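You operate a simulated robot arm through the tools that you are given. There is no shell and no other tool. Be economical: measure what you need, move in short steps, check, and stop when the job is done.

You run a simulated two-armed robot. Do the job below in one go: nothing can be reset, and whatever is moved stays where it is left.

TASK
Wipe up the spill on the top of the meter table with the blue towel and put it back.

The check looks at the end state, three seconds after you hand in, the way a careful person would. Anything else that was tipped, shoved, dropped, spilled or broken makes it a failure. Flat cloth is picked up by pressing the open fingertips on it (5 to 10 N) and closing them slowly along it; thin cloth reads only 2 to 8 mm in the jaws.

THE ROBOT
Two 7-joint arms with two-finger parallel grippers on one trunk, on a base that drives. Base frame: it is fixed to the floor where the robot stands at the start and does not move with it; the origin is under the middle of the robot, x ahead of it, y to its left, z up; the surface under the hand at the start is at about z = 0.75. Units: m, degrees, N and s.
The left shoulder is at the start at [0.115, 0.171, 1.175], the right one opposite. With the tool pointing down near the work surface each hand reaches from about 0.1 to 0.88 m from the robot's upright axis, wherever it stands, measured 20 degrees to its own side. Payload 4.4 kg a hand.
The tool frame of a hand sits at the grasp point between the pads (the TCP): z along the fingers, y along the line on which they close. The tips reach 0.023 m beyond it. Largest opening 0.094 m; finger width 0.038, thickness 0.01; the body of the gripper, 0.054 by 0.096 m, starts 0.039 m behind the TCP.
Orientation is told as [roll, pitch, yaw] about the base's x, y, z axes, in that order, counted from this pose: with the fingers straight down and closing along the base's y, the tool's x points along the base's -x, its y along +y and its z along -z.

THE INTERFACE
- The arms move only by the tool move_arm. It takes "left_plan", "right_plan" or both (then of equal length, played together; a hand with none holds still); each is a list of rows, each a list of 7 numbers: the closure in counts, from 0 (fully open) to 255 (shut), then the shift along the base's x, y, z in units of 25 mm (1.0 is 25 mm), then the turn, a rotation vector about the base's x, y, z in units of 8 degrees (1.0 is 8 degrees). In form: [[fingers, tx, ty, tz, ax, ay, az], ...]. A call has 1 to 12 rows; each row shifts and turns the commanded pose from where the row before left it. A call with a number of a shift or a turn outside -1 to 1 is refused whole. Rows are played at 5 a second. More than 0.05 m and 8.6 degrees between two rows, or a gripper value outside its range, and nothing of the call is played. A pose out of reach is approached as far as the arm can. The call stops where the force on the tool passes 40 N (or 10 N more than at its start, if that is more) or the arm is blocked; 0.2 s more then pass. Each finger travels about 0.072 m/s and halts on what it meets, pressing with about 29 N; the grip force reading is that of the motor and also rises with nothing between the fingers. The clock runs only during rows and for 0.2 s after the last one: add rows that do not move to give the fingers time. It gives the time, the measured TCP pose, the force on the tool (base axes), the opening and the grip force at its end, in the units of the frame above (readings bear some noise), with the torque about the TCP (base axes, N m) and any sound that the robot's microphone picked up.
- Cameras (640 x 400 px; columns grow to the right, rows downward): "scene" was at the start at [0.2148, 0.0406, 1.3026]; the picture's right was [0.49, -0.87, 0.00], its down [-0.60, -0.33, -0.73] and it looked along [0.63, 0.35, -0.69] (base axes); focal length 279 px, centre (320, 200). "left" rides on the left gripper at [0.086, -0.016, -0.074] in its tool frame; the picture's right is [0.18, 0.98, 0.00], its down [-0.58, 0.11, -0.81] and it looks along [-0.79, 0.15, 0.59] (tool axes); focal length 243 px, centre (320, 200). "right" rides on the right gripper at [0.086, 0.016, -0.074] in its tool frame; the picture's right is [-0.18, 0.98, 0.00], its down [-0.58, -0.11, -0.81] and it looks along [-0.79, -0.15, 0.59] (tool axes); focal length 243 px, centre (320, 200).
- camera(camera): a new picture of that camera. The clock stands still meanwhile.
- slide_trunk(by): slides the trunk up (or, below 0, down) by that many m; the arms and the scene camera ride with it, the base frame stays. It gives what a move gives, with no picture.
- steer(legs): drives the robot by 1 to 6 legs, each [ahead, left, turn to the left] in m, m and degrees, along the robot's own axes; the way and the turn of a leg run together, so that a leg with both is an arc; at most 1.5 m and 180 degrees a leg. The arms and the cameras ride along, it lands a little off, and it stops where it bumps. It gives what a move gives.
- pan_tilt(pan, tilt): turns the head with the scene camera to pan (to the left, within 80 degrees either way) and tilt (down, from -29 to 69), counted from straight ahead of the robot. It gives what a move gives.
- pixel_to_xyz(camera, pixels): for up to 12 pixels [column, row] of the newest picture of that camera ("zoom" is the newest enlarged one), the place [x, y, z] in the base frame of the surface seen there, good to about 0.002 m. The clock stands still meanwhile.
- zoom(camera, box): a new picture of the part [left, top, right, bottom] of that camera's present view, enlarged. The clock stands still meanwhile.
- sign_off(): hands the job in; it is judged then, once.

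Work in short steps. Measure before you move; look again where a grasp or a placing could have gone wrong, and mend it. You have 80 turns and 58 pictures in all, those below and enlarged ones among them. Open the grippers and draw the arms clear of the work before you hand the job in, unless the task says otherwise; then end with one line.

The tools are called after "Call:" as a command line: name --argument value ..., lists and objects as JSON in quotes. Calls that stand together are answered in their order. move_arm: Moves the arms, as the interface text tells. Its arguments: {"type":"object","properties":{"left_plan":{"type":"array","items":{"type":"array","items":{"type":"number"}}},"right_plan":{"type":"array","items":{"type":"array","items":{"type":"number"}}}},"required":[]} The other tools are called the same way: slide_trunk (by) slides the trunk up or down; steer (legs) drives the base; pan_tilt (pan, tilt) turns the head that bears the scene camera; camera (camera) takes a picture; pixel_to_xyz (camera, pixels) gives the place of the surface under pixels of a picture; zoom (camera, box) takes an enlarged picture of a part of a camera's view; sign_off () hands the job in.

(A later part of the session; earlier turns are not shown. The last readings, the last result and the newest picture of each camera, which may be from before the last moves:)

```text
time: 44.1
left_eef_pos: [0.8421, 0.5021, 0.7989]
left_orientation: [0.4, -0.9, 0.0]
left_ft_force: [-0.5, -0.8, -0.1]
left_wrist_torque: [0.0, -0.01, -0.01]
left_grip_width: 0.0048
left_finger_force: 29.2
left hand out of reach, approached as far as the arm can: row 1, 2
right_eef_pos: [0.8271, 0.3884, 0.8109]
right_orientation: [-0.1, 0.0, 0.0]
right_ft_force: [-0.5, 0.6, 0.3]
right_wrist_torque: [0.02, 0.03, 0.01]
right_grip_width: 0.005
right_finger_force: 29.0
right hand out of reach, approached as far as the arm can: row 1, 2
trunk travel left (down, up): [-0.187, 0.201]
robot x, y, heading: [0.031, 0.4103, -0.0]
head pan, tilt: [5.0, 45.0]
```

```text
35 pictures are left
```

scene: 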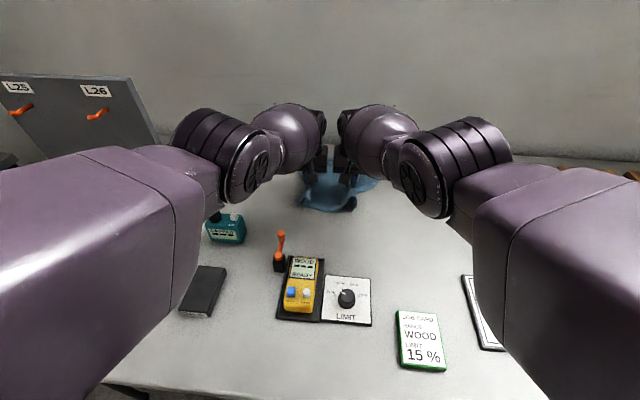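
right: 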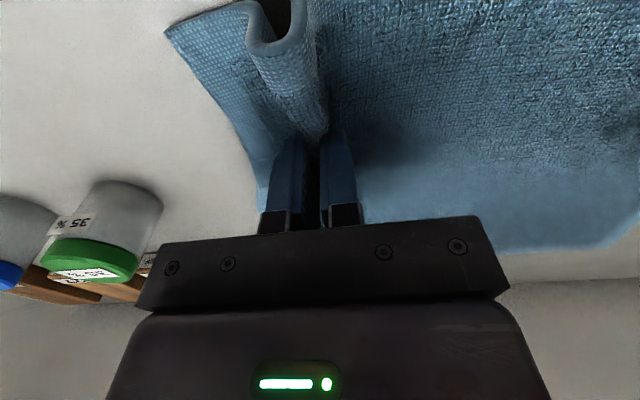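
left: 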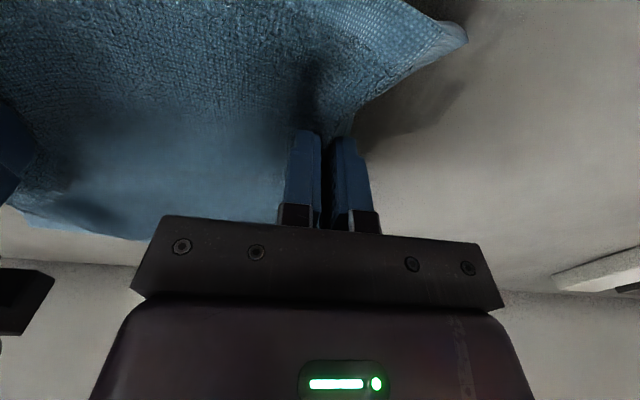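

The elbows have swung outward, so a joint limit is likely blocking. I raise both hands 75 mm to a more comfortable pose, keeping them apart, and see.

Call:
move_arm --right_plan '[[255, 0, -0.2, 1, 0, 0, 0], [255, 0, -0.2, 1, 0, 0, 0], [255, 0, 0, 1, 0, 0, 0], [255, 0, 0, 0, 0, 0, 0]]' --left_plan '[[255, 0, 0.2, 1, 0, 0, 0], [255, 0, 0.2, 1, 0, 0, 0], [255, 0, 0, 1, 0, 0, 0], [255, 0, 0, 0, 0, 0, 0]]'

```text
time: 45.1
left_eef_pos: [0.8635, 0.5076, 0.8693]
left_orientation: [0.4, -0.8, 0.0]
left_ft_force: [1.0, 0.1, -1.5]
left_wrist_torque: [-0.02, 0.05, -0.01]
left_grip_width: 0.0049
left_finger_force: 28.6
left hand out of reach, approached as far as the arm can: row 1, 2, 3
right_eef_pos: [0.8467, 0.3836, 0.8801]
right_orientation: [-0.2, 0.2, 0.1]
right_ft_force: [-0.3, 0.5, 0.4]
right_wrist_torque: [0.02, -0.01, 0.02]
right_grip_width: 0.005
right_finger_force: 29.3
right hand out of reach, approached as far as the arm can: row 1, 2, 3
trunk travel left (down, up): [-0.187, 0.201]
robot x, y, heading: [0.0335, 0.4155, 0.3]
head pan, tilt: [5.0, 45.0]
```

Distance from shoulder stays fixed, so the elbows look locked at the straight singularity. I perturb: tilt both hands +16° in pitch and see whether the arms come back into reach.

Call:
move_arm --right_plan '[[255, 0, 0, 0, 0, 1, 0], [255, 0, 0, 0, 0, 1, 0], [255, 0, 0, 0, 0, 0, 0], [255, 0, 0, 0, 0, 0, 0]]' --left_plan '[[255, 0, 0, 0, 0, 1, 0], [255, 0, 0, 0, 0, 1, 0], [255, 0, 0, 0, 0, 0, 0], [255, 0, 0, 0, 0, 0, 0]]'

Call:
camera --camera "scene"

```text
time: 46.1
left_eef_pos: [0.8211, 0.5188, 0.8762]
left_orientation: [0.4, 15.0, 0.0]
left_ft_force: [0.7, -0.3, -0.6]
left_wrist_torque: [-0.03, -0.03, -0.03]
left_grip_width: 0.0047
left_finger_force: 29.0
left hand out of reach, approached as far as the arm can: row 1, 2
right_eef_pos: [0.8053, 0.3709, 0.883]
right_orientation: [-0.1, 16.1, 0.1]
right_ft_force: [0.9, -0.5, -0.2]
right_wrist_torque: [0.0, -0.03, -0.01]
right_grip_width: 0.0048
right_finger_force: 29.0
right hand out of reach, approached as far as the arm can: row 1, 2
trunk travel left (down, up): [-0.187, 0.201]
robot x, y, heading: [0.0284, 0.4087, -0.2]
head pan, tilt: [5.0, 45.0]
```

```text
34 pictures are left
```

scene: 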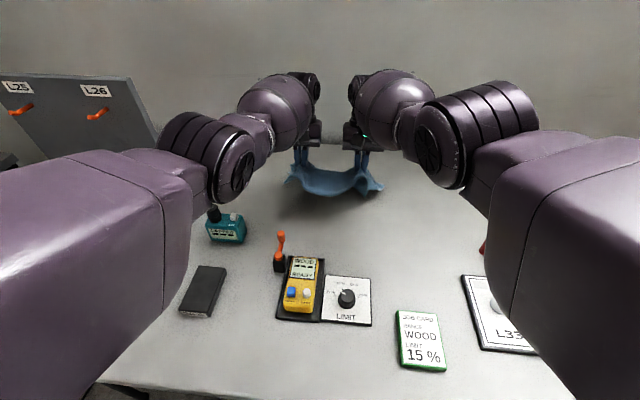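

As predicted the wrist stays and the TCP comes in. I tilt another 16° so target and reach coincide, then continue with small inward moves to unbend.

Call:
move_arm --right_plan '[[255, 0, 0, 0, 0, 1, 0], [255, 0, 0, 0, 0, 1, 0], [255, 0, 0, 0, 0, 0, 0]]' --left_plan '[[255, 0, 0, 0, 0, 1, 0], [255, 0, 0, 0, 0, 1, 0], [255, 0, 0, 0, 0, 0, 0]]'

```text
time: 46.8
left_eef_pos: [0.7906, 0.5232, 0.8984]
left_orientation: [-0.9, 27.7, -0.6]
left_ft_force: [-1.7, -20.8, 0.7]
left_wrist_torque: [-0.41, 0.03, 0.41]
left_grip_width: 0.0055
left_finger_force: 29.5
left hand out of reach, approached as far as the arm can: row 1, 2
right_eef_pos: [0.7725, 0.3516, 0.9129]
right_orientation: [1.1, 31.3, 1.1]
right_ft_force: [1.3, 21.4, -2.2]
right_wrist_torque: [0.42, -0.06, -0.33]
right_grip_width: 0.0055
right_finger_force: 29.0
right hand out of reach, approached as far as the arm can: row 1, 2
trunk travel left (down, up): [-0.187, 0.201]
robot x, y, heading: [0.0297, 0.4155, -0.1]
head pan, tilt: [5.0, 45.0]
stopped in row 3 (left hand): the force on the tool passed its limit at 42 N (the readings are from after the stop); the commanded pose is now the measured one
```

Cloth went taut (hands 0.172 apart); the commanded poses are reset to measured. I bring the hands together 6 mm each and move back in x.

Call:
move_arm --right_plan '[[255, 0, 0.3, 0, 0, 0, 0], [255, -0.4, 0, 0, 0, 0, 0], [255, -0.4, 0, 0, 0, 0, 0], [255, 0, 0, 0, 0, 0, 0]]' --left_plan '[[255, 0, -0.3, 0, 0, 0, 0], [255, -0.4, 0, 0, 0, 0, 0], [255, -0.4, 0, 0, 0, 0, 0], [255, 0, 0, 0, 0, 0, 0]]'

```text
time: 47.8
left_eef_pos: [0.7884, 0.5192, 0.8936]
left_orientation: [-0.5, 27.8, -0.1]
left_ft_force: [0.8, 0.4, -0.2]
left_wrist_torque: [-0.04, -0.04, -0.07]
left_grip_width: 0.0048
left_finger_force: 28.5
left hand out of reach, approached as far as the arm can: row 2, 3
right_eef_pos: [0.7693, 0.3609, 0.9089]
right_orientation: [0.6, 31.4, 0.7]
right_ft_force: [0.6, 0.7, 0.0]
right_wrist_torque: [0.0, -0.03, 0.0]
right_grip_width: 0.0048
right_finger_force: 29.0
right hand out of reach, approached as far as the arm can: row 2, 3
trunk travel left (down, up): [-0.187, 0.201]
robot x, y, heading: [0.0295, 0.4147, 0.2]
head pan, tilt: [5.0, 45.0]
```

I go back into reach, then try inward/upward lateral moves, which should make the elbows flex.

Call:
move_arm --right_plan '[[255, 0.7, 0, 0, 0, 0, 0], [255, 0, 0.2, 0.8, 0, 0, 0], [255, 0, 0.2, 0.8, 0, 0, 0], [255, 0, 0, 0.8, 0, 0, 0], [255, 0, 0, 0, 0, 0, 0]]' --left_plan '[[255, 0.7, 0, 0, 0, 0, 0], [255, 0, -0.2, 0.8, 0, 0, 0], [255, 0, -0.2, 0.8, 0, 0, 0], [255, 0, 0, 0.8, 0, 0, 0], [255, 0, 0, 0, 0, 0, 0]]'

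```text
time: 49.0
left_eef_pos: [0.7922, 0.5122, 0.9551]
left_orientation: [-0.5, 27.9, -0.3]
left_ft_force: [0.7, -0.1, -0.6]
left_wrist_torque: [0.0, 0.01, 0.0]
left_grip_width: 0.0048
left_finger_force: 29.4
left hand out of reach, approached as far as the arm can: row 1
right_eef_pos: [0.7737, 0.3657, 0.9693]
right_orientation: [0.7, 31.5, 0.7]
right_ft_force: [0.0, -0.4, -0.7]
right_wrist_torque: [0.05, -0.03, -0.05]
right_grip_width: 0.0048
right_finger_force: 28.8
right hand out of reach, approached as far as the arm can: row 1, 2
trunk travel left (down, up): [-0.187, 0.201]
robot x, y, heading: [0.0314, 0.4141, -0.0]
head pan, tilt: [5.0, 45.0]
```

Now in reach while rising at constant x — the elbows are flexing. I pull back in x 40 mm.

Call:
move_arm --right_plan '[[255, -0.5, 0, 0.2, 0, 0, 0], [255, -0.5, 0, 0, 0, 0, 0], [255, -0.6, 0, 0, 0, 0, 0], [255, 0, 0, 0, 0, 0, 0]]' --left_plan '[[255, -0.5, 0, 0.2, 0, 0, 0], [255, -0.5, 0, 0, 0, 0, 0], [255, -0.6, 0, 0, 0, 0, 0], [255, 0, 0, 0, 0, 0, 0]]'

```text
time: 50.0
left_eef_pos: [0.7511, 0.513, 0.9602]
left_orientation: [-0.5, 27.7, -0.2]
left_ft_force: [-1.1, -1.2, -0.2]
left_wrist_torque: [-0.02, 0.01, -0.04]
left_grip_width: 0.0048
left_finger_force: 29.5
right_eef_pos: [0.7344, 0.3664, 0.9774]
right_orientation: [0.8, 31.4, 0.8]
right_ft_force: [0.9, 0.5, 0.5]
right_wrist_torque: [0.05, 0.01, -0.07]
right_grip_width: 0.0049
right_finger_force: 29.4
trunk travel left (down, up): [-0.187, 0.201]
robot x, y, heading: [0.0295, 0.414, -0.0]
head pan, tilt: [5.0, 45.0]
```

Unlocked. I turn both hands upright again and equalise x and z.

Call:
move_arm --right_plan '[[255, 0.15, 0, -0.17, 0, -0.98, 0], [255, 0.15, 0, -0.17, 0, -0.98, 0], [255, 0.15, 0, -0.17, 0, -0.98, 0], [255, 0.15, 0, -0.17, 0, -0.98, 0], [255, 0, 0, 0, 0, 0, 0]]' --left_plan '[[255, 0, 0, 0, 0, -0.865, 0], [255, 0, 0, 0, 0, -0.865, 0], [255, 0, 0, 0, 0, -0.865, 0], [255, 0, 0, 0, 0, -0.865, 0], [255, 0, 0, 0, 0, 0, 0]]'

Call:
camera --camera "scene"

Call:
camera --camera "left"

```text
time: 51.2
left_eef_pos: [0.7525, 0.5122, 0.9611]
left_orientation: [-0.5, 0.0, -0.1]
left_ft_force: [-0.3, -0.6, -0.2]
left_wrist_torque: [0.01, 0.02, -0.01]
left_grip_width: 0.0046
left_finger_force: 29.0
right_eef_pos: [0.749, 0.3651, 0.9581]
right_orientation: [0.4, 0.0, 0.6]
right_ft_force: [0.3, -0.4, -0.3]
right_wrist_torque: [0.06, -0.01, 0.0]
right_grip_width: 0.0046
right_finger_force: 29.0
trunk travel left (down, up): [-0.187, 0.201]
robot x, y, heading: [0.0292, 0.4118, -0.2]
head pan, tilt: [5.0, 45.0]
```

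```text
33 pictures are left
```

scene: 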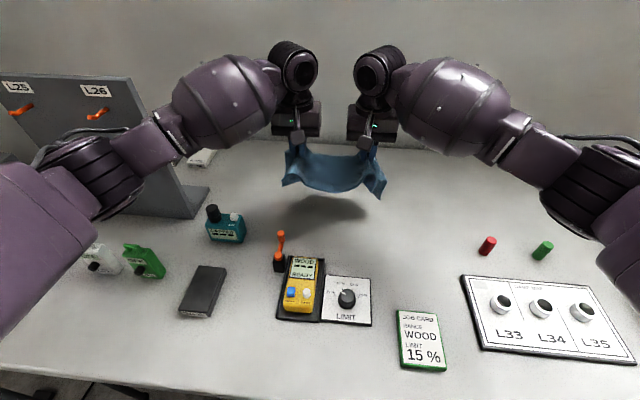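

```text
32 pictures are left
```

left: 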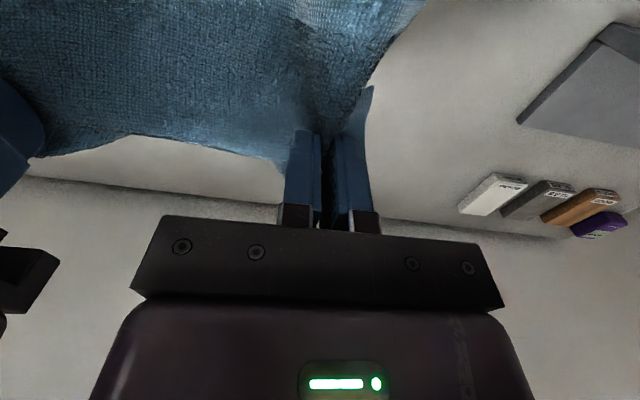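

Posture restored. I check the forearm's clearance to the panel and look at the table under the towel for remaining spill.

Call:
zoom --camera "scene" --box '[220, 120, 460, 270]'

Call:
pixel_to_xyz --camera "scene" --pixels '[[190, 100], [150, 150], [100, 180], [170, 165], [320, 210], [280, 185], [340, 230], [360, 210]]'

```text
2.67 times, centred on (340, 195) of scene
```

zoom: 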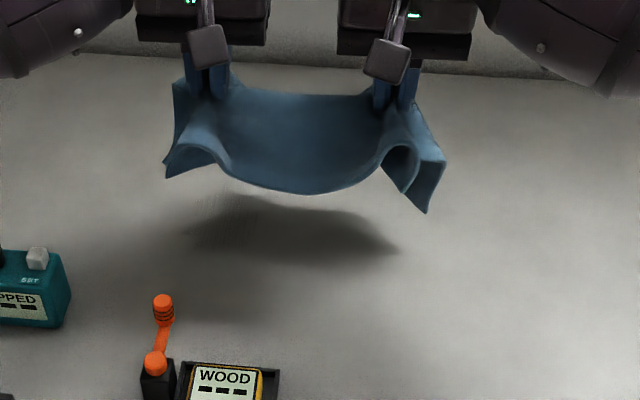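

```text
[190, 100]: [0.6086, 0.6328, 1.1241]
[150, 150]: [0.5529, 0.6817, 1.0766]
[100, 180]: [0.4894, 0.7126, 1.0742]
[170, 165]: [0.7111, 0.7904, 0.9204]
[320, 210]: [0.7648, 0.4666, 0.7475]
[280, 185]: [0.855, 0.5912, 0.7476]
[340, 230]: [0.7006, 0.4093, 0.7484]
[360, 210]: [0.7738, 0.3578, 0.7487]
```

Forearm clears the panel by ~0.1 m. To inspect the spill area I move both hands 100 mm right, and zoom.

Call:
move_arm --right_plan '[[255, 0, -1, 0, 0, 0, 0], [255, 0, -1, 0, 0, 0, 0], [255, 0, -1, 0, 0, 0, 0], [255, 0, -1, 0, 0, 0, 0], [255, 0, -1, 0, 0, 0, 0], [255, 0, 0, 0, 0, 0, 0]]' --left_plan '[[255, 0, -1, 0, 0, 0, 0], [255, 0, -1, 0, 0, 0, 0], [255, 0, -1, 0, 0, 0, 0], [255, 0, -1, 0, 0, 0, 0], [255, 0, -1, 0, 0, 0, 0], [255, 0, 0, 0, 0, 0, 0]]'

Call:
zoom --camera "scene" --box '[200, 120, 440, 270]'

```text
time: 52.6
left_eef_pos: [0.7504, 0.3885, 0.9598]
left_orientation: [-0.5, 0.1, -0.1]
left_ft_force: [-0.3, 0.3, 0.4]
left_wrist_torque: [0.02, -0.03, -0.01]
left_grip_width: 0.0046
left_finger_force: 28.9
right_eef_pos: [0.7497, 0.2401, 0.9576]
right_orientation: [0.3, 0.1, 0.7]
right_ft_force: [0.2, -0.1, -0.5]
right_wrist_torque: [0.05, 0.02, -0.05]
right_grip_width: 0.0051
right_finger_force: 29.5
trunk travel left (down, up): [-0.187, 0.201]
robot x, y, heading: [0.0262, 0.4145, 0.2]
head pan, tilt: [5.0, 45.0]
```

```text
2.67 times, centred on (320, 195) of scene
```

zoom: 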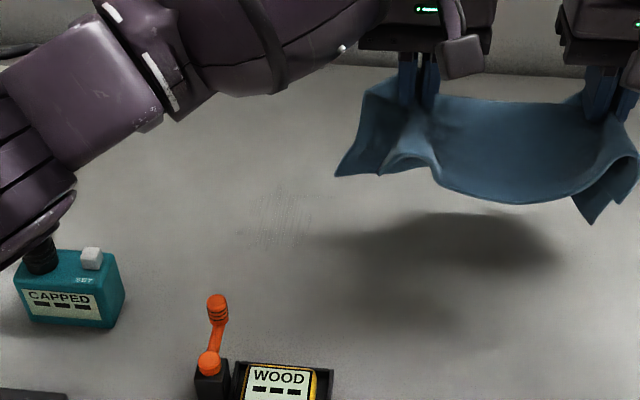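

The spill is mostly gone; faint streaks remain at zoom (245–310, 185–240). I measure them and plan another wipe.

Call:
zoom --camera "scene" --box '[270, 170, 350, 220]'

Call:
pixel_to_xyz --camera "scene" --pixels '[[292, 200], [316, 200], [305, 190], [305, 210], [305, 200]]'

```text
8.00 times, centred on (310, 195) of scene
```

zoom: 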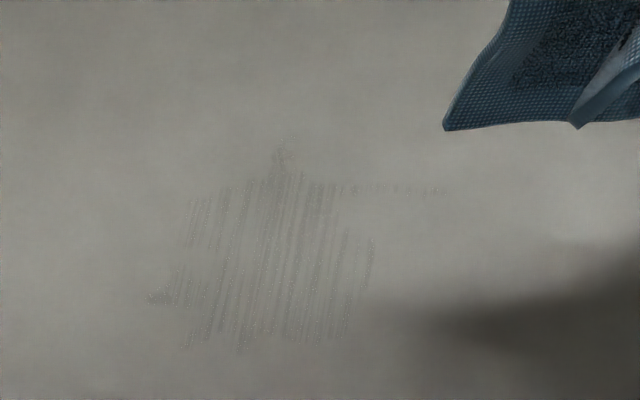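

```text
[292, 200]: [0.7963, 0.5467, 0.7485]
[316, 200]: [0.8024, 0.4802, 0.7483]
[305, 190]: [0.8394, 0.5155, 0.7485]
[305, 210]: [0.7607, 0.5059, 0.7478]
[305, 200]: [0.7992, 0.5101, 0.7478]
```

Streaks cover x 0.75–0.845, y 0.46–0.555. For margin in reach I drive forward another 40 mm with the towel high.

Call:
steer --legs '[[0.04, 0, 0]]'

```text
time: 53.5
left_eef_pos: [0.7912, 0.3863, 0.96]
left_orientation: [-0.5, 0.1, -0.2]
left_ft_force: [0.5, -0.8, -1.1]
left_wrist_torque: [-0.03, -0.03, 0.01]
left_grip_width: 0.0048
left_finger_force: 29.0
right_eef_pos: [0.7909, 0.2378, 0.9569]
right_orientation: [0.4, 0.0, 0.6]
right_ft_force: [-0.3, 0.4, -1.6]
right_wrist_torque: [0.07, 0.02, 0.0]
right_grip_width: 0.005
right_finger_force: 28.5
trunk travel left (down, up): [-0.187, 0.201]
robot x, y, heading: [0.068, 0.414, -0.1]
head pan, tilt: [5.0, 45.0]
```

I lower to near the table at the left side of the streaks: left hand to about (0.765, 0.55, 0.785).

Call:
move_arm --right_plan '[[255, -0.13, 0.79, -0.85, 0, 0, 0], [255, -0.13, 0.79, -0.85, 0, 0, 0], [255, -0.13, 0.79, -0.85, 0, 0, 0], [255, -0.13, 0.79, -0.85, 0, 0, 0], [255, -0.13, 0.79, -0.85, 0, 0, 0], [255, -0.13, 0.79, -0.85, 0, 0, 0], [255, -0.13, 0.79, -0.85, 0, 0, 0], [255, -0.13, 0.79, -0.85, 0, 0, 0], [255, 0, 0, 0, 0, 0, 0]]' --left_plan '[[255, -0.13, 0.82, -0.875, 0, 0, 0], [255, -0.13, 0.82, -0.875, 0, 0, 0], [255, -0.13, 0.82, -0.875, 0, 0, 0], [255, -0.13, 0.82, -0.875, 0, 0, 0], [255, -0.13, 0.82, -0.875, 0, 0, 0], [255, -0.13, 0.82, -0.875, 0, 0, 0], [255, -0.13, 0.82, -0.875, 0, 0, 0], [255, -0.13, 0.82, -0.875, 0, 0, 0], [255, 0, 0, 0, 0, 0, 0]]'

Call:
camera --camera "scene"

```text
time: 55.5
left_eef_pos: [0.7658, 0.5535, 0.7878]
left_orientation: [-0.4, 0.2, -0.2]
left_ft_force: [0.1, -0.6, 0.0]
left_wrist_torque: [-0.05, -0.01, 0.0]
left_grip_width: 0.005
left_finger_force: 29.1
right_eef_pos: [0.7651, 0.3991, 0.7888]
right_orientation: [0.3, 0.1, 0.5]
right_ft_force: [0.0, 0.4, -0.1]
right_wrist_torque: [0.03, 0.0, -0.02]
right_grip_width: 0.0051
right_finger_force: 29.6
trunk travel left (down, up): [-0.187, 0.201]
robot x, y, heading: [0.073, 0.4173, 0.1]
head pan, tilt: [5.0, 45.0]
```

```text
28 pictures are left
```

scene: 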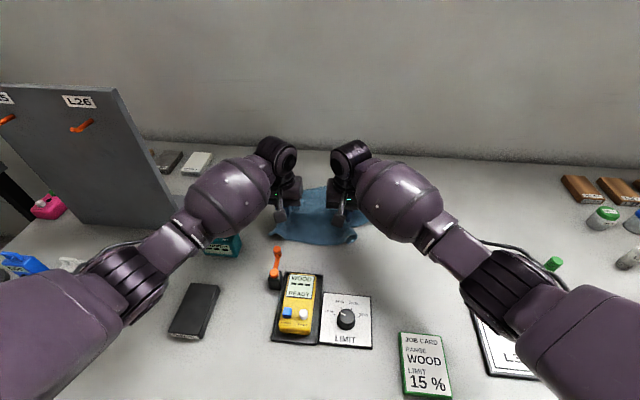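

Clear of everything. I lower the left to press (TCP ≈0.776).

Call:
move_arm --left_plan '[[255, 0, 0, -0.25, 0, 0, 0], [255, 0, 0, -0.22, 0, 0, 0], [255, 0, 0, 0, 0, 0, 0], [255, 0, 0, 0, 0, 0, 0]]'

```text
time: 56.5
left_eef_pos: [0.7653, 0.5518, 0.7792]
left_orientation: [-0.5, -0.1, -0.2]
left_ft_force: [4.7, -4.3, 17.4]
left_wrist_torque: [-0.11, -0.06, 0.03]
left_grip_width: 0.005
left_finger_force: 29.2
right_eef_pos: [0.765, 0.3982, 0.7895]
right_orientation: [0.3, -0.1, 0.7]
right_ft_force: [-0.2, 0.1, 0.2]
right_wrist_torque: [0.02, 0.03, -0.03]
right_grip_width: 0.0051
right_finger_force: 29.0
trunk travel left (down, up): [-0.187, 0.201]
robot x, y, heading: [0.0727, 0.4153, -0.1]
head pan, tilt: [5.0, 45.0]
```

Pressing 17 N. Wiping strokes in x with y steps of 15 mm.

Call:
move_arm --right_plan '[[255, 0.7, 0, 0, 0, 0, 0], [255, 0.7, 0, 0, 0, 0, 0], [255, 0.7, 0, 0, 0, 0, 0], [255, 0.7, 0, 0, 0, 0, 0], [255, 0, -0.6, 0, 0, 0, 0], [255, -0.7, 0, 0, 0, 0, 0], [255, -0.7, 0, 0, 0, 0, 0], [255, -0.7, 0, 0, 0, 0, 0], [255, -0.7, 0, 0, 0, 0, 0], [255, 0, -0.6, 0, 0, 0, 0], [255, 0, 0, 0, 0, 0, 0]]' --left_plan '[[255, 0.7, 0, 0, 0, 0, 0], [255, 0.7, 0, 0, 0, 0, 0], [255, 0.7, 0, 0, 0, 0, 0], [255, 0.7, 0, 0, 0, 0, 0], [255, 0, -0.6, 0, 0, 0, 0], [255, -0.7, 0, 0, 0, 0, 0], [255, -0.7, 0, 0, 0, 0, 0], [255, -0.7, 0, 0, 0, 0, 0], [255, -0.7, 0, 0, 0, 0, 0], [255, 0, -0.6, 0, 0, 0, 0], [255, 0, 0, 0, 0, 0, 0]]'

```text
time: 58.9
left_eef_pos: [0.7645, 0.5222, 0.7779]
left_orientation: [-0.4, 0.0, -0.1]
left_ft_force: [-0.8, 13.4, 32.5]
left_wrist_torque: [0.26, 0.12, -0.03]
left_grip_width: 0.0048
left_finger_force: 29.7
right_eef_pos: [0.7626, 0.3701, 0.7905]
right_orientation: [0.3, -0.2, 0.7]
right_ft_force: [-0.2, 0.3, -0.2]
right_wrist_torque: [0.05, -0.01, -0.01]
right_grip_width: 0.005
right_finger_force: 29.4
trunk travel left (down, up): [-0.187, 0.201]
robot x, y, heading: [0.0744, 0.4126, -0.0]
head pan, tilt: [5.0, 45.0]
```

Works; the force is 32 N, so I ease up 1 mm and continue the zigzag.

Call:
move_arm --right_plan '[[255, 0.7, 0, 0, 0, 0, 0], [255, 0.7, 0, 0, 0, 0, 0], [255, 0.7, 0, 0, 0, 0, 0], [255, 0.7, 0, 0, 0, 0, 0], [255, 0, -0.6, 0, 0, 0, 0], [255, -0.7, 0, 0, 0, 0, 0], [255, -0.7, 0, 0, 0, 0, 0], [255, -0.7, 0, 0, 0, 0, 0], [255, -0.7, 0, 0, 0, 0, 0], [255, 0, -0.6, 0, 0, 0, 0], [255, 0, 0, 0, 0, 0, 0]]' --left_plan '[[255, 0.7, 0, 0.04, 0, 0, 0], [255, 0.7, 0, 0, 0, 0, 0], [255, 0.7, 0, 0, 0, 0, 0], [255, 0.7, 0, 0, 0, 0, 0], [255, 0, -0.6, 0, 0, 0, 0], [255, -0.7, 0, 0, 0, 0, 0], [255, -0.7, 0, 0, 0, 0, 0], [255, -0.7, 0, 0, 0, 0, 0], [255, -0.7, 0, 0, 0, 0, 0], [255, 0, -0.6, 0, 0, 0, 0], [255, 0, 0, 0, 0, 0, 0]]'

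Call:
move_arm --right_plan '[[255, 0.7, 0, 0, 0, 0, 0], [255, 0.7, 0, 0, 0, 0, 0], [255, 0.7, 0, 0, 0, 0, 0], [255, 0.7, 0, 0, 0, 0, 0], [255, 0, -0.6, 0, 0, 0, 0], [255, -0.7, 0, 0, 0, 0, 0], [255, -0.7, 0, 0, 0, 0, 0], [255, -0.7, 0, 0, 0, 0, 0], [255, -0.7, 0, 0, 0, 0, 0], [255, 0, 0, 0, 0, 0, 0]]' --left_plan '[[255, 0.7, 0, 0, 0, 0, 0], [255, 0.7, 0, 0, 0, 0, 0], [255, 0.7, 0, 0, 0, 0, 0], [255, 0.7, 0, 0, 0, 0, 0], [255, 0, -0.6, 0, 0, 0, 0], [255, -0.7, 0, 0, 0, 0, 0], [255, -0.7, 0, 0, 0, 0, 0], [255, -0.7, 0, 0, 0, 0, 0], [255, -0.7, 0, 0, 0, 0, 0], [255, 0, 0, 0, 0, 0, 0]]'

```text
time: 61.2
left_eef_pos: [0.764, 0.4928, 0.7777]
left_orientation: [-0.4, 0.0, -0.1]
left_ft_force: [-2.4, 11.9, 33.9]
left_wrist_torque: [0.28, 0.15, -0.02]
left_grip_width: 0.0049
left_finger_force: 29.3
right_eef_pos: [0.7622, 0.338, 0.7896]
right_orientation: [0.3, -0.1, 0.8]
right_ft_force: [-0.4, -0.1, 0.7]
right_wrist_torque: [0.07, 0.03, -0.04]
right_grip_width: 0.005
right_finger_force: 28.6
trunk travel left (down, up): [-0.187, 0.201]
robot x, y, heading: [0.0731, 0.4159, -0.2]
head pan, tilt: [5.0, 45.0]
```

```text
time: 63.5
left_eef_pos: [0.7674, 0.4752, 0.7773]
left_orientation: [-0.5, -0.3, -0.2]
left_ft_force: [9.2, 0.7, 29.7]
left_wrist_torque: [0.0, -0.15, -0.01]
left_grip_width: 0.0048
left_finger_force: 29.1
right_eef_pos: [0.7616, 0.3219, 0.7901]
right_orientation: [0.4, -0.1, 0.5]
right_ft_force: [-0.3, 0.2, 0.3]
right_wrist_torque: [0.05, 0.0, -0.01]
right_grip_width: 0.0049
right_finger_force: 28.7
trunk travel left (down, up): [-0.187, 0.201]
robot x, y, heading: [0.0739, 0.4165, 0.2]
head pan, tilt: [5.0, 45.0]
```

Now a last x stroke at y≈0.46 followed by cross strokes along y.

Call:
move_arm --right_plan '[[255, 0, -0.6, 0, 0, 0, 0], [255, 0.7, 0, 0, 0, 0, 0], [255, 0.7, 0, 0, 0, 0, 0], [255, 0.7, 0, 0, 0, 0, 0], [255, 0.7, 0, 0, 0, 0, 0], [255, 0, 0.85, 0, 0, 0, 0], [255, 0, 0.85, 0, 0, 0, 0], [255, 0, 0.85, 0, 0, 0, 0], [255, 0, 0.85, 0, 0, 0, 0], [255, -0.7, 0, 0, 0, 0, 0], [255, -0.6, 0, 0, 0, 0, 0]]' --left_plan '[[255, 0, -0.6, 0.03, 0, 0, 0], [255, 0.7, 0, 0, 0, 0, 0], [255, 0.7, 0, 0, 0, 0, 0], [255, 0.7, 0, 0, 0, 0, 0], [255, 0.7, 0, 0, 0, 0, 0], [255, 0, 0.85, 0, 0, 0, 0], [255, 0, 0.85, 0, 0, 0, 0], [255, 0, 0.85, 0, 0, 0, 0], [255, 0, 0.85, 0, 0, 0, 0], [255, -0.7, 0, 0, 0, 0, 0], [255, -0.6, 0, 0, 0, 0, 0]]'

Call:
move_arm --right_plan '[[255, 0, -0.85, 0, 0, 0, 0], [255, 0, -0.85, 0, 0, 0, 0], [255, 0, -0.85, 0, 0, 0, 0], [255, 0, -0.85, 0, 0, 0, 0], [255, -0.7, 0, 0, 0, 0, 0], [255, -0.7, 0, 0, 0, 0, 0], [255, 0, 0.85, 0, 0, 0, 0], [255, 0, 0.85, 0, 0, 0, 0], [255, 0, 0.85, 0, 0, 0, 0], [255, 0, 0.85, 0, 0, 0, 0], [255, 0, 0, 0, 0, 0, 0]]' --left_plan '[[255, 0, -0.85, 0, 0, 0, 0], [255, 0, -0.85, 0, 0, 0, 0], [255, 0, -0.85, 0, 0, 0, 0], [255, 0, -0.85, 0, 0, 0, 0], [255, -0.7, 0, 0, 0, 0, 0], [255, -0.7, 0, 0, 0, 0, 0], [255, 0, 0.85, 0, 0, 0, 0], [255, 0, 0.85, 0, 0, 0, 0], [255, 0, 0.85, 0, 0, 0, 0], [255, 0, 0.85, 0, 0, 0, 0], [255, 0, 0, 0, 0, 0, 0]]'

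```text
time: 65.8
left_eef_pos: [0.8019, 0.5489, 0.7773]
left_orientation: [-0.4, 0.0, -0.1]
left_ft_force: [5.5, 1.1, 20.3]
left_wrist_torque: [0.01, -0.07, -0.04]
left_grip_width: 0.005
left_finger_force: 28.5
right_eef_pos: [0.8007, 0.3918, 0.7895]
right_orientation: [0.4, 0.0, 0.6]
right_ft_force: [0.7, 0.9, 0.1]
right_wrist_torque: [0.08, 0.0, 0.01]
right_grip_width: 0.0048
right_finger_force: 28.8
trunk travel left (down, up): [-0.187, 0.201]
robot x, y, heading: [0.0707, 0.4161, -0.1]
head pan, tilt: [5.0, 45.0]
```

```text
time: 68.2
left_eef_pos: [0.767, 0.5452, 0.7779]
left_orientation: [-0.4, -0.2, -0.2]
left_ft_force: [2.3, -9.1, 29.2]
left_wrist_torque: [-0.24, 0.08, 0.01]
left_grip_width: 0.0046
left_finger_force: 28.7
right_eef_pos: [0.7663, 0.3909, 0.7891]
right_orientation: [0.5, -0.1, 0.6]
right_ft_force: [0.0, 0.7, 1.0]
right_wrist_torque: [0.07, 0.03, -0.04]
right_grip_width: 0.0048
right_finger_force: 28.4
trunk travel left (down, up): [-0.187, 0.201]
robot x, y, heading: [0.073, 0.4149, -0.3]
head pan, tilt: [5.0, 45.0]
```

Wipe done over the full area. I lift 110 mm, move 25 mm forward, drive right 0.2 m, and inspect the table.

Call:
move_arm --right_plan '[[255, 0, 0, 0.9, 0, 0, 0], [255, 0.3, 0, 0.9, 0, 0, 0], [255, 0.3, 0, 0.9, 0, 0, 0], [255, 0.4, 0, 0.9, 0, 0, 0], [255, 0, 0, 0.9, 0, 0, 0]]' --left_plan '[[255, 0, 0, 0.9, 0, 0, 0], [255, 0.3, 0, 0.9, 0, 0, 0], [255, 0.3, 0, 0.9, 0, 0, 0], [255, 0.4, 0, 0.9, 0, 0, 0], [255, 0, 0, 0.9, 0, 0, 0]]'

Call:
steer --legs '[[0, -0.2, 0]]'

Call:
pan_tilt --pan 15 --tilt 45

Call:
camera --camera "scene"

```text
time: 69.5
left_eef_pos: [0.7934, 0.5458, 0.8894]
left_orientation: [-0.5, 0.2, -0.2]
left_ft_force: [-1.2, -0.9, -0.5]
left_wrist_torque: [-0.05, -0.01, 0.01]
left_grip_width: 0.0048
left_finger_force: 29.2
right_eef_pos: [0.7908, 0.3916, 0.9029]
right_orientation: [0.4, 0.0, 0.5]
right_ft_force: [0.0, 0.2, 0.1]
right_wrist_torque: [0.03, 0.0, -0.04]
right_grip_width: 0.0047
right_finger_force: 29.3
trunk travel left (down, up): [-0.187, 0.201]
robot x, y, heading: [0.0712, 0.4147, 0.0]
head pan, tilt: [5.0, 45.0]
```

```text
time: 71.8
left_eef_pos: [0.7931, 0.3499, 0.8894]
left_orientation: [-0.4, 0.1, 0.1]
left_ft_force: [-0.4, 0.6, -1.1]
left_wrist_torque: [-0.06, 0.01, 0.02]
left_grip_width: 0.0046
left_finger_force: 29.5
right_eef_pos: [0.7933, 0.1969, 0.8999]
right_orientation: [0.4, 0.0, 0.8]
right_ft_force: [0.3, 0.2, -0.5]
right_wrist_torque: [0.07, 0.01, 0.0]
right_grip_width: 0.005
right_finger_force: 28.8
trunk travel left (down, up): [-0.187, 0.201]
robot x, y, heading: [0.0709, 0.2185, 0.4]
head pan, tilt: [5.0, 45.0]
```

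```text
time: 72.5
left_eef_pos: [0.7942, 0.3496, 0.8884]
left_orientation: [-0.5, 0.1, 0.0]
left_ft_force: [0.0, -0.4, -0.5]
left_wrist_torque: [0.01, -0.04, -0.05]
left_grip_width: 0.0048
left_finger_force: 29.1
right_eef_pos: [0.7941, 0.1966, 0.9]
right_orientation: [0.4, 0.0, 0.8]
right_ft_force: [0.7, -0.9, -0.4]
right_wrist_torque: [0.05, 0.0, -0.03]
right_grip_width: 0.0051
right_finger_force: 29.1
trunk travel left (down, up): [-0.187, 0.201]
robot x, y, heading: [0.0728, 0.2195, 0.3]
head pan, tilt: [15.0, 45.0]
```

```text
27 pictures are left
```

scene: 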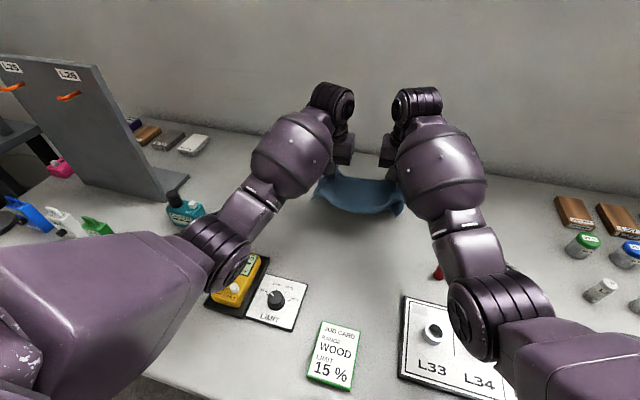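

The left forearm hides the spot; I continue the drive right 0.21 m and look again.

Call:
steer --legs '[[0, -0.21, 0]]'

Call:
pan_tilt --pan 25 --tilt 45

Call:
camera --camera "scene"

Call:
zoom --camera "scene" --box '[180, 120, 340, 220]'

```text
time: 75.0
left_eef_pos: [0.794, 0.1366, 0.8886]
left_orientation: [-0.4, 0.1, -0.2]
left_ft_force: [0.8, -0.5, -0.4]
left_wrist_torque: [-0.04, 0.02, 0.01]
left_grip_width: 0.005
left_finger_force: 28.7
right_eef_pos: [0.7935, -0.0161, 0.9006]
right_orientation: [0.4, 0.1, 0.7]
right_ft_force: [-0.5, 0.1, -0.3]
right_wrist_torque: [0.04, -0.01, -0.03]
right_grip_width: 0.005
right_finger_force: 29.2
trunk travel left (down, up): [-0.187, 0.201]
robot x, y, heading: [0.071, 0.0061, 0.2]
head pan, tilt: [15.0, 45.0]
```

```text
time: 75.7
left_eef_pos: [0.7939, 0.137, 0.8894]
left_orientation: [-0.5, 0.1, -0.1]
left_ft_force: [0.3, 1.2, -0.2]
left_wrist_torque: [-0.03, -0.01, 0.0]
left_grip_width: 0.0046
left_finger_force: 29.0
right_eef_pos: [0.7931, -0.0172, 0.9003]
right_orientation: [0.4, 0.0, 0.7]
right_ft_force: [-0.7, -0.1, -0.1]
right_wrist_torque: [0.07, -0.01, -0.03]
right_grip_width: 0.0049
right_finger_force: 29.1
trunk travel left (down, up): [-0.187, 0.201]
robot x, y, heading: [0.0768, 0.0061, 0.0]
head pan, tilt: [25.0, 45.0]
```

```text
26 pictures are left
```

scene: 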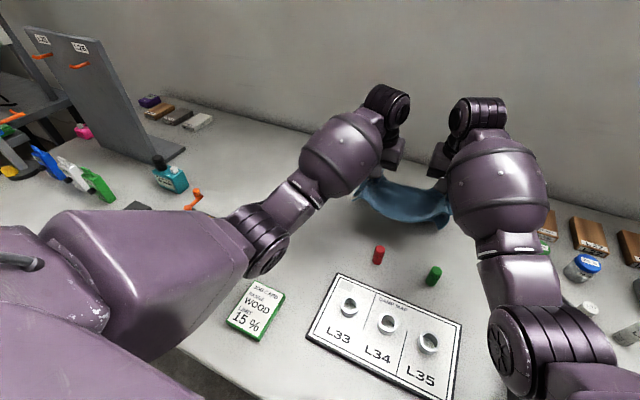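

```text
4.00 times, centred on (260, 170) of scene
```

zoom: 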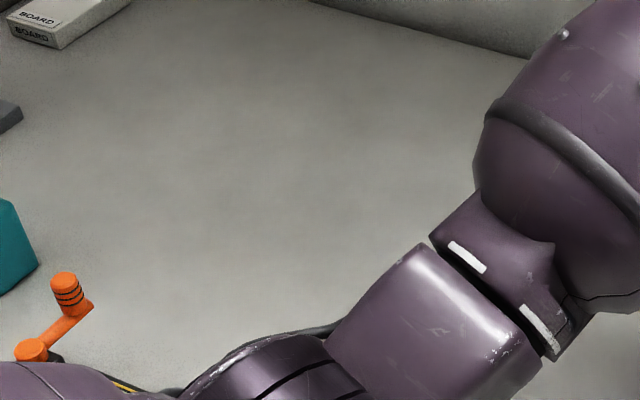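

The area looks clean; I enlarge more to make sure no streaks remain.

Call:
pixel_to_xyz --camera "scene" --pixels '[[230, 165], [240, 170], [260, 165], [220, 155]]'

Call:
zoom --camera "scene" --box '[205, 140, 285, 190]'

```text
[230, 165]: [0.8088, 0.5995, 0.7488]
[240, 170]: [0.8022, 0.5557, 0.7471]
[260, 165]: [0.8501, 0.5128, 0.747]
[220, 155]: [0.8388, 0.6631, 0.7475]
```

```text
8.00 times, centred on (245, 165) of scene
```

zoom: 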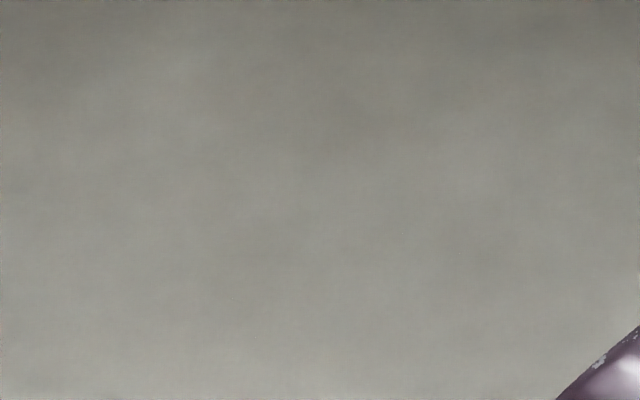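

Clean. Now I lay the towel back: hands to left y 0.069 / right y −0.096, a bit forward (x 0.82) and down to z 0.85 first.

Call:
move_arm --right_plan '[[255, 0.3, -0.79, -0.5, 0, 0, -0.05], [255, 0.3, -0.79, -0.5, 0, 0, 0], [255, 0.3, -0.79, -0.5, 0, 0, 0], [255, 0.3, -0.79, -0.5, 0, 0, 0], [255, 0, 0, 0, 0, 0, 0]]' --left_plan '[[255, 0.3, -0.68, -0.39, 0, 0, 0], [255, 0.3, -0.68, -0.39, 0, 0, 0], [255, 0.3, -0.68, -0.39, 0, 0, 0], [255, 0.3, -0.68, -0.39, 0, 0, 0], [255, 0, 0, 0, 0, 0, 0]]'

Call:
pan_tilt --pan 0 --tilt 45

Call:
camera --camera "scene"

```text
time: 76.9
left_eef_pos: [0.8235, 0.068, 0.8487]
left_orientation: [-0.4, 0.1, -0.1]
left_ft_force: [0.3, -2.9, -0.7]
left_wrist_torque: [-0.07, 0.0, 0.04]
left_grip_width: 0.0047
left_finger_force: 28.9
right_eef_pos: [0.8235, -0.0955, 0.8503]
right_orientation: [0.4, 0.0, 0.3]
right_ft_force: [0.1, 2.8, -0.7]
right_wrist_torque: [0.11, 0.05, -0.01]
right_grip_width: 0.0049
right_finger_force: 29.0
trunk travel left (down, up): [-0.187, 0.201]
robot x, y, heading: [0.0732, 0.0093, 0.1]
head pan, tilt: [25.0, 45.0]
```

```text
time: 77.8
left_eef_pos: [0.823, 0.0682, 0.8477]
left_orientation: [-0.5, 0.1, -0.1]
left_ft_force: [-1.1, -2.1, 0.9]
left_wrist_torque: [-0.08, 0.04, 0.05]
left_grip_width: 0.0046
left_finger_force: 29.6
right_eef_pos: [0.823, -0.0961, 0.8504]
right_orientation: [0.5, 0.0, 0.3]
right_ft_force: [0.6, 2.8, 0.4]
right_wrist_torque: [0.1, -0.02, -0.06]
right_grip_width: 0.0051
right_finger_force: 28.4
trunk travel left (down, up): [-0.187, 0.201]
robot x, y, heading: [0.0719, 0.0088, -0.1]
head pan, tilt: [0.0, 45.0]
```

```text
23 pictures are left
```

scene: 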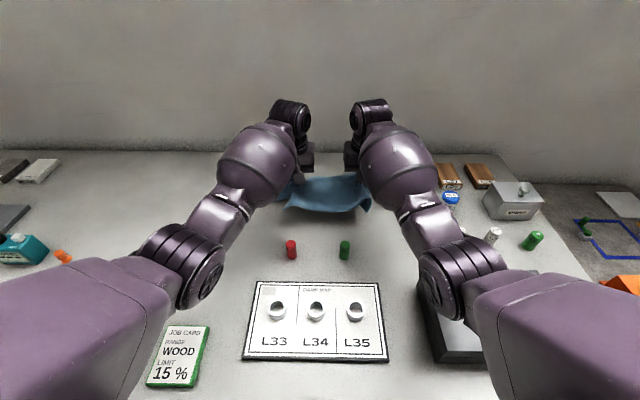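

Towel is level. I lower while drawing back, then nudge forward so the near flap trails out, to z≈0.78.

Call:
move_arm --right_plan '[[255, -0.55, 0, -0.7, 0, 0, 0], [255, -0.55, 0, -0.7, 0, 0, 0], [255, -0.55, 0, -0.6, 0, 0, 0], [255, -0.5, 0, 0, 0, 0, 0], [255, 0.4, 0, -0.3, 0, 0, 0], [255, 0.4, 0, -0.45, 0, 0, 0], [255, 0, 0, 0, 0, 0, 0]]' --left_plan '[[255, -0.55, 0, -0.7, 0, 0, 0], [255, -0.55, 0, -0.6, 0, 0, 0], [255, -0.55, 0, -0.6, 0, 0, 0], [255, -0.5, 0, 0, 0, 0, 0], [255, 0.4, 0, -0.3, 0, 0, 0], [255, 0.4, 0, -0.45, 0, 0, 0], [255, 0, 0, 0, 0, 0, 0]]'

Call:
camera --camera "scene"

Call:
camera --camera "left"

Call:
camera --camera "right"

```text
time: 79.4
left_eef_pos: [0.7899, 0.0675, 0.7833]
left_orientation: [-0.5, 0.0, -0.1]
left_ft_force: [0.3, -1.2, -0.8]
left_wrist_torque: [-0.09, 0.0, 0.01]
left_grip_width: 0.0048
left_finger_force: 29.0
right_eef_pos: [0.79, -0.0953, 0.7829]
right_orientation: [0.4, -0.1, 0.3]
right_ft_force: [-0.4, 1.4, 4.5]
right_wrist_torque: [0.09, 0.03, -0.02]
right_grip_width: 0.0048
right_finger_force: 28.7
trunk travel left (down, up): [-0.187, 0.201]
robot x, y, heading: [0.0744, 0.0068, 0.0]
head pan, tilt: [0.0, 45.0]
```

```text
22 pictures are left
```

scene: 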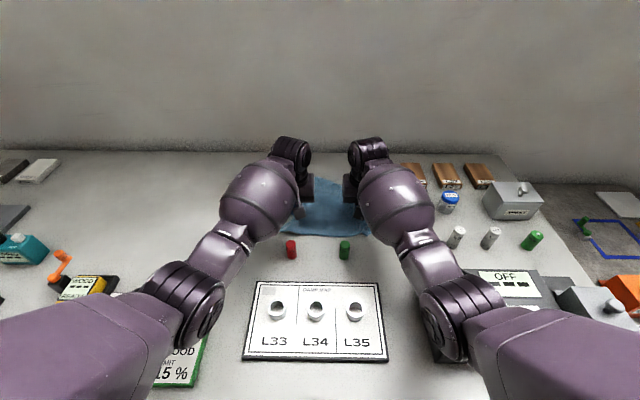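

```text
21 pictures are left
```

left: 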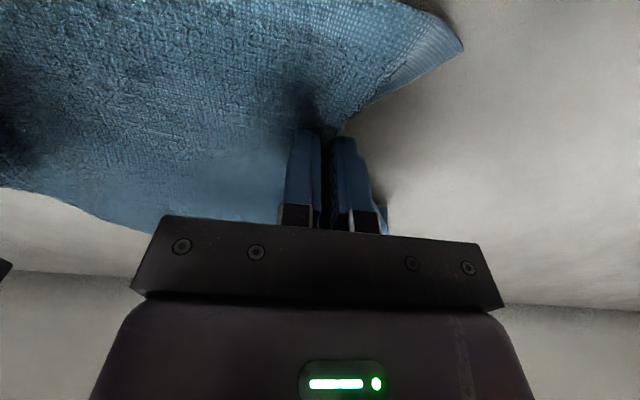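

```text
20 pictures are left
```

right: 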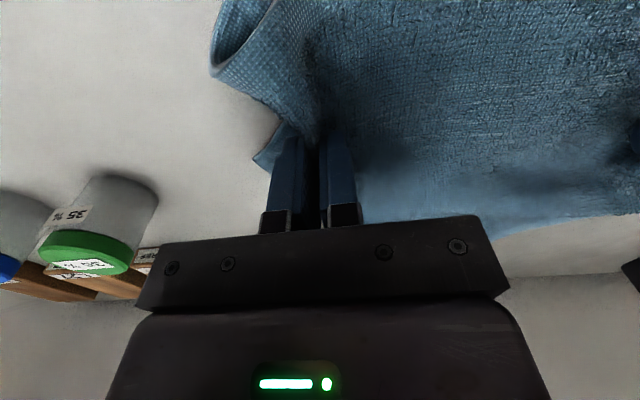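

The towel lies well. I lower both to light contact and open the fingers slowly along the cloth to spread the folds flat.

Call:
move_arm --right_plan '[[255, 0, 0, -0.12, 0, 0, 0], [255, 0, 0, -0.08, 0, 0, 0], [235, 0, 0, 0, 0, 0, 0], [220, 0, 0, 0, 0, 0, 0], [205, 0, 0, 0, 0, 0, 0], [190, 0, 0, 0, 0, 0, 0], [175, 0, 0, 0, 0, 0, 0], [160, 0, 0, 0, 0, 0, 0], [145, 0, 0, 0, 0, 0, 0], [130, 0, 0, 0, 0, 0, 0], [115, 0, 0, 0, 0, 0, 0], [115, 0, 0, 0, 0, 0, 0]]' --left_plan '[[255, 0, 0, -0.12, 0, 0, 0], [255, 0, 0, -0.1, 0, 0, 0], [235, 0, 0, 0, 0, 0, 0], [220, 0, 0, 0, 0, 0, 0], [205, 0, 0, 0, 0, 0, 0], [190, 0, 0, 0, 0, 0, 0], [175, 0, 0, 0, 0, 0, 0], [160, 0, 0, 0, 0, 0, 0], [145, 0, 0, 0, 0, 0, 0], [130, 0, 0, 0, 0, 0, 0], [115, 0, 0, 0, 0, 0, 0], [115, 0, 0, 0, 0, 0, 0]]'

Call:
camera --camera "left"

Call:
camera --camera "right"

```text
time: 82.0
left_eef_pos: [0.7897, 0.068, 0.778]
left_orientation: [-0.5, 0.0, -0.1]
left_ft_force: [-0.4, -2.6, 5.4]
left_wrist_torque: [0.14, 0.04, -0.02]
left_grip_width: 0.0502
left_finger_force: 0.1
right_eef_pos: [0.7881, -0.0952, 0.7775]
right_orientation: [0.3, -0.1, 0.3]
right_ft_force: [-0.1, 4.5, 16.7]
right_wrist_torque: [-0.05, -0.19, 0.05]
right_grip_width: 0.0469
right_finger_force: 0.0
trunk travel left (down, up): [-0.187, 0.201]
robot x, y, heading: [0.0699, 0.005, 0.0]
head pan, tilt: [0.0, 45.0]
```

```text
19 pictures are left
```

left: 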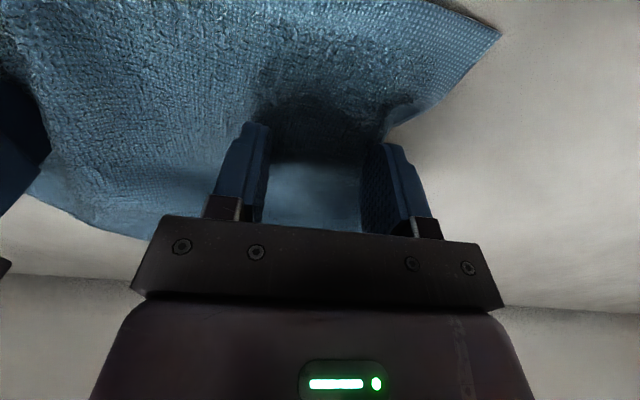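

```text
18 pictures are left
```

right: 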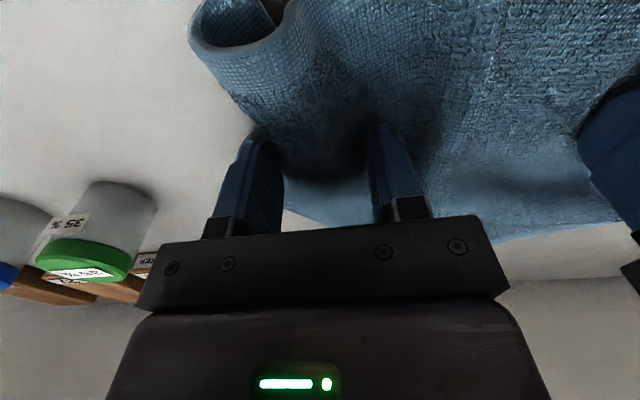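

Left fold opened flat; the right edge shows a curl near (235,30). I lift both straight up 100 mm and look.

Call:
move_arm --right_plan '[[105, 0, 0, 0.3, 0, 0, 0], [105, 0, 0, 0.7, 0, 0, 0], [105, 0, 0, 1, 0, 0, 0], [105, 0, 0, 1, 0, 0, 0], [105, 0, 0, 1, 0, 0, 0]]' --left_plan '[[105, 0, 0, 0.3, 0, 0, 0], [105, 0, 0, 0.7, 0, 0, 0], [105, 0, 0, 1, 0, 0, 0], [105, 0, 0, 1, 0, 0, 0], [105, 0, 0, 1, 0, 0, 0]]'

Call:
camera --camera "scene"

Call:
camera --camera "right"

```text
time: 83.2
left_eef_pos: [0.7908, 0.0705, 0.8765]
left_orientation: [-0.4, 0.1, -0.2]
left_ft_force: [-0.3, -0.2, -0.3]
left_wrist_torque: [0.0, 0.0, -0.04]
left_grip_width: 0.0554
left_finger_force: 0.1
right_eef_pos: [0.7889, -0.0958, 0.878]
right_orientation: [0.3, 0.0, 0.3]
right_ft_force: [0.8, 1.1, -0.4]
right_wrist_torque: [0.0, 0.06, -0.03]
right_grip_width: 0.0552
right_finger_force: 0.0
trunk travel left (down, up): [-0.187, 0.201]
robot x, y, heading: [0.0699, 0.0041, 0.2]
head pan, tilt: [0.0, 45.0]
```

```text
17 pictures are left
```

scene: 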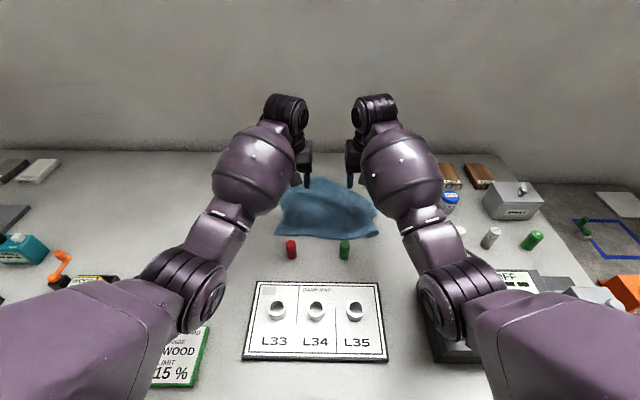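

```text
16 pictures are left
```

right: 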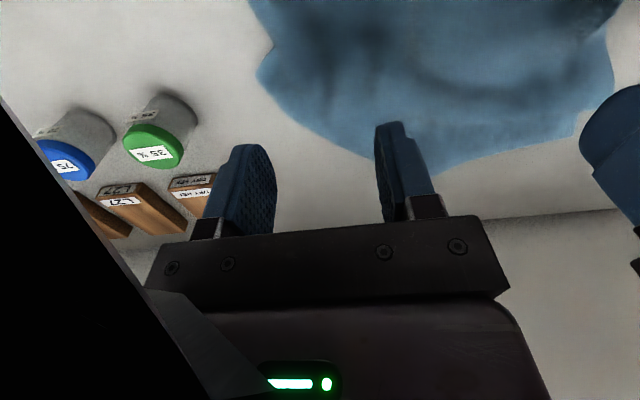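

I raise and draw the hands back to see the towel fully.

Call:
move_arm --right_plan '[[105, 0, 0, 1, 0, 0, 0], [105, -0.5, -1, 1, 0, 0, 0], [105, -1, -1, 1, 0, 0, 0], [105, -1, -1, 0.5, 0, 0, 0], [105, -1, -1, 0, 0, 0, 0], [105, -1, -1, 0, 0, 0, 0], [105, -1, -1, 0, 0, 0, 0], [105, -1, 0, 0, 0, 0, 0]]' --left_plan '[[105, 0, 0, 1, 0, 0, 0], [105, -0.5, 1, 1, 0, 0, 0], [105, -1, 1, 1, 0, 0, 0], [105, -1, 1, 0.5, 0, 0, 0], [105, -1, 1, 0, 0, 0, 0], [105, -1, 1, 0, 0, 0, 0], [105, -1, 1, 0, 0, 0, 0], [105, -1, 0, 0, 0, 0, 0]]'

Call:
camera --camera "scene"

Call:
zoom --camera "scene" --box '[220, 150, 460, 300]'

Call:
pixel_to_xyz --camera "scene" --pixels '[[277, 235], [285, 190], [298, 177], [352, 190], [378, 213], [378, 236], [330, 240], [330, 205], [310, 185], [340, 183]]'

```text
time: 85.0
left_eef_pos: [0.6273, 0.2199, 0.9646]
left_orientation: [-0.4, 0.1, -0.1]
left_ft_force: [0.5, -0.3, 0.1]
left_wrist_torque: [-0.04, -0.01, -0.01]
left_grip_width: 0.0555
left_finger_force: 0.1
right_eef_pos: [0.6258, -0.2445, 0.9644]
right_orientation: [0.4, 0.0, 0.3]
right_ft_force: [-0.7, -0.2, -0.2]
right_wrist_torque: [-0.03, 0.0, 0.0]
right_grip_width: 0.0554
right_finger_force: 0.1
trunk travel left (down, up): [-0.187, 0.201]
robot x, y, heading: [0.0725, 0.0043, 0.0]
head pan, tilt: [0.0, 45.0]
```

```text
15 pictures are left
```

scene: 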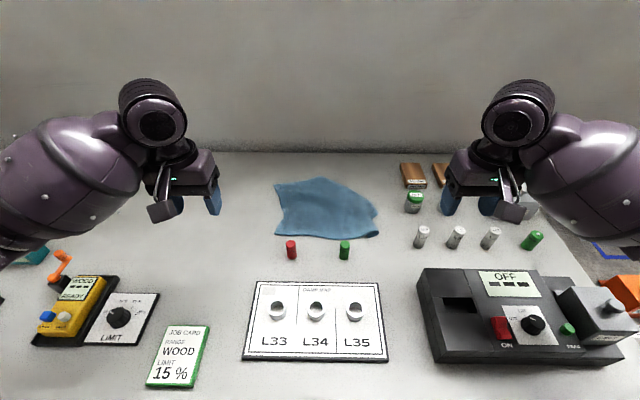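

```text
2.67 times, centred on (340, 225) of scene
```

zoom: 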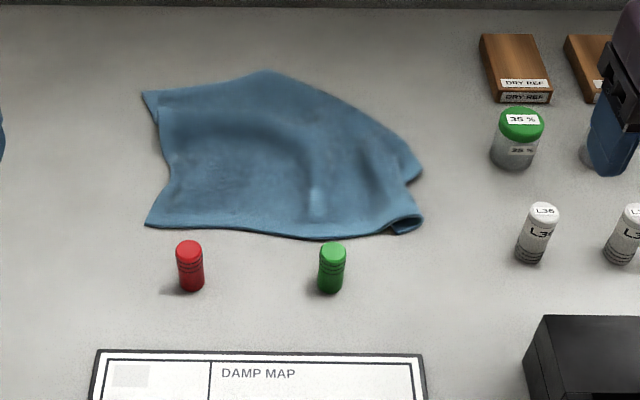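

```text
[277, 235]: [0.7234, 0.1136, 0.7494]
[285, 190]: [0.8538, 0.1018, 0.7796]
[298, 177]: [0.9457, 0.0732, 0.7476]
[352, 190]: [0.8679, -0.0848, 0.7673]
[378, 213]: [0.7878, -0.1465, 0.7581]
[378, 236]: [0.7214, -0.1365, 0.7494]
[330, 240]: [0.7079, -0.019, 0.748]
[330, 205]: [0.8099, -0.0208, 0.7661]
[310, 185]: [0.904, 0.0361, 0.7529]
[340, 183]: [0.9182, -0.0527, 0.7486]
```

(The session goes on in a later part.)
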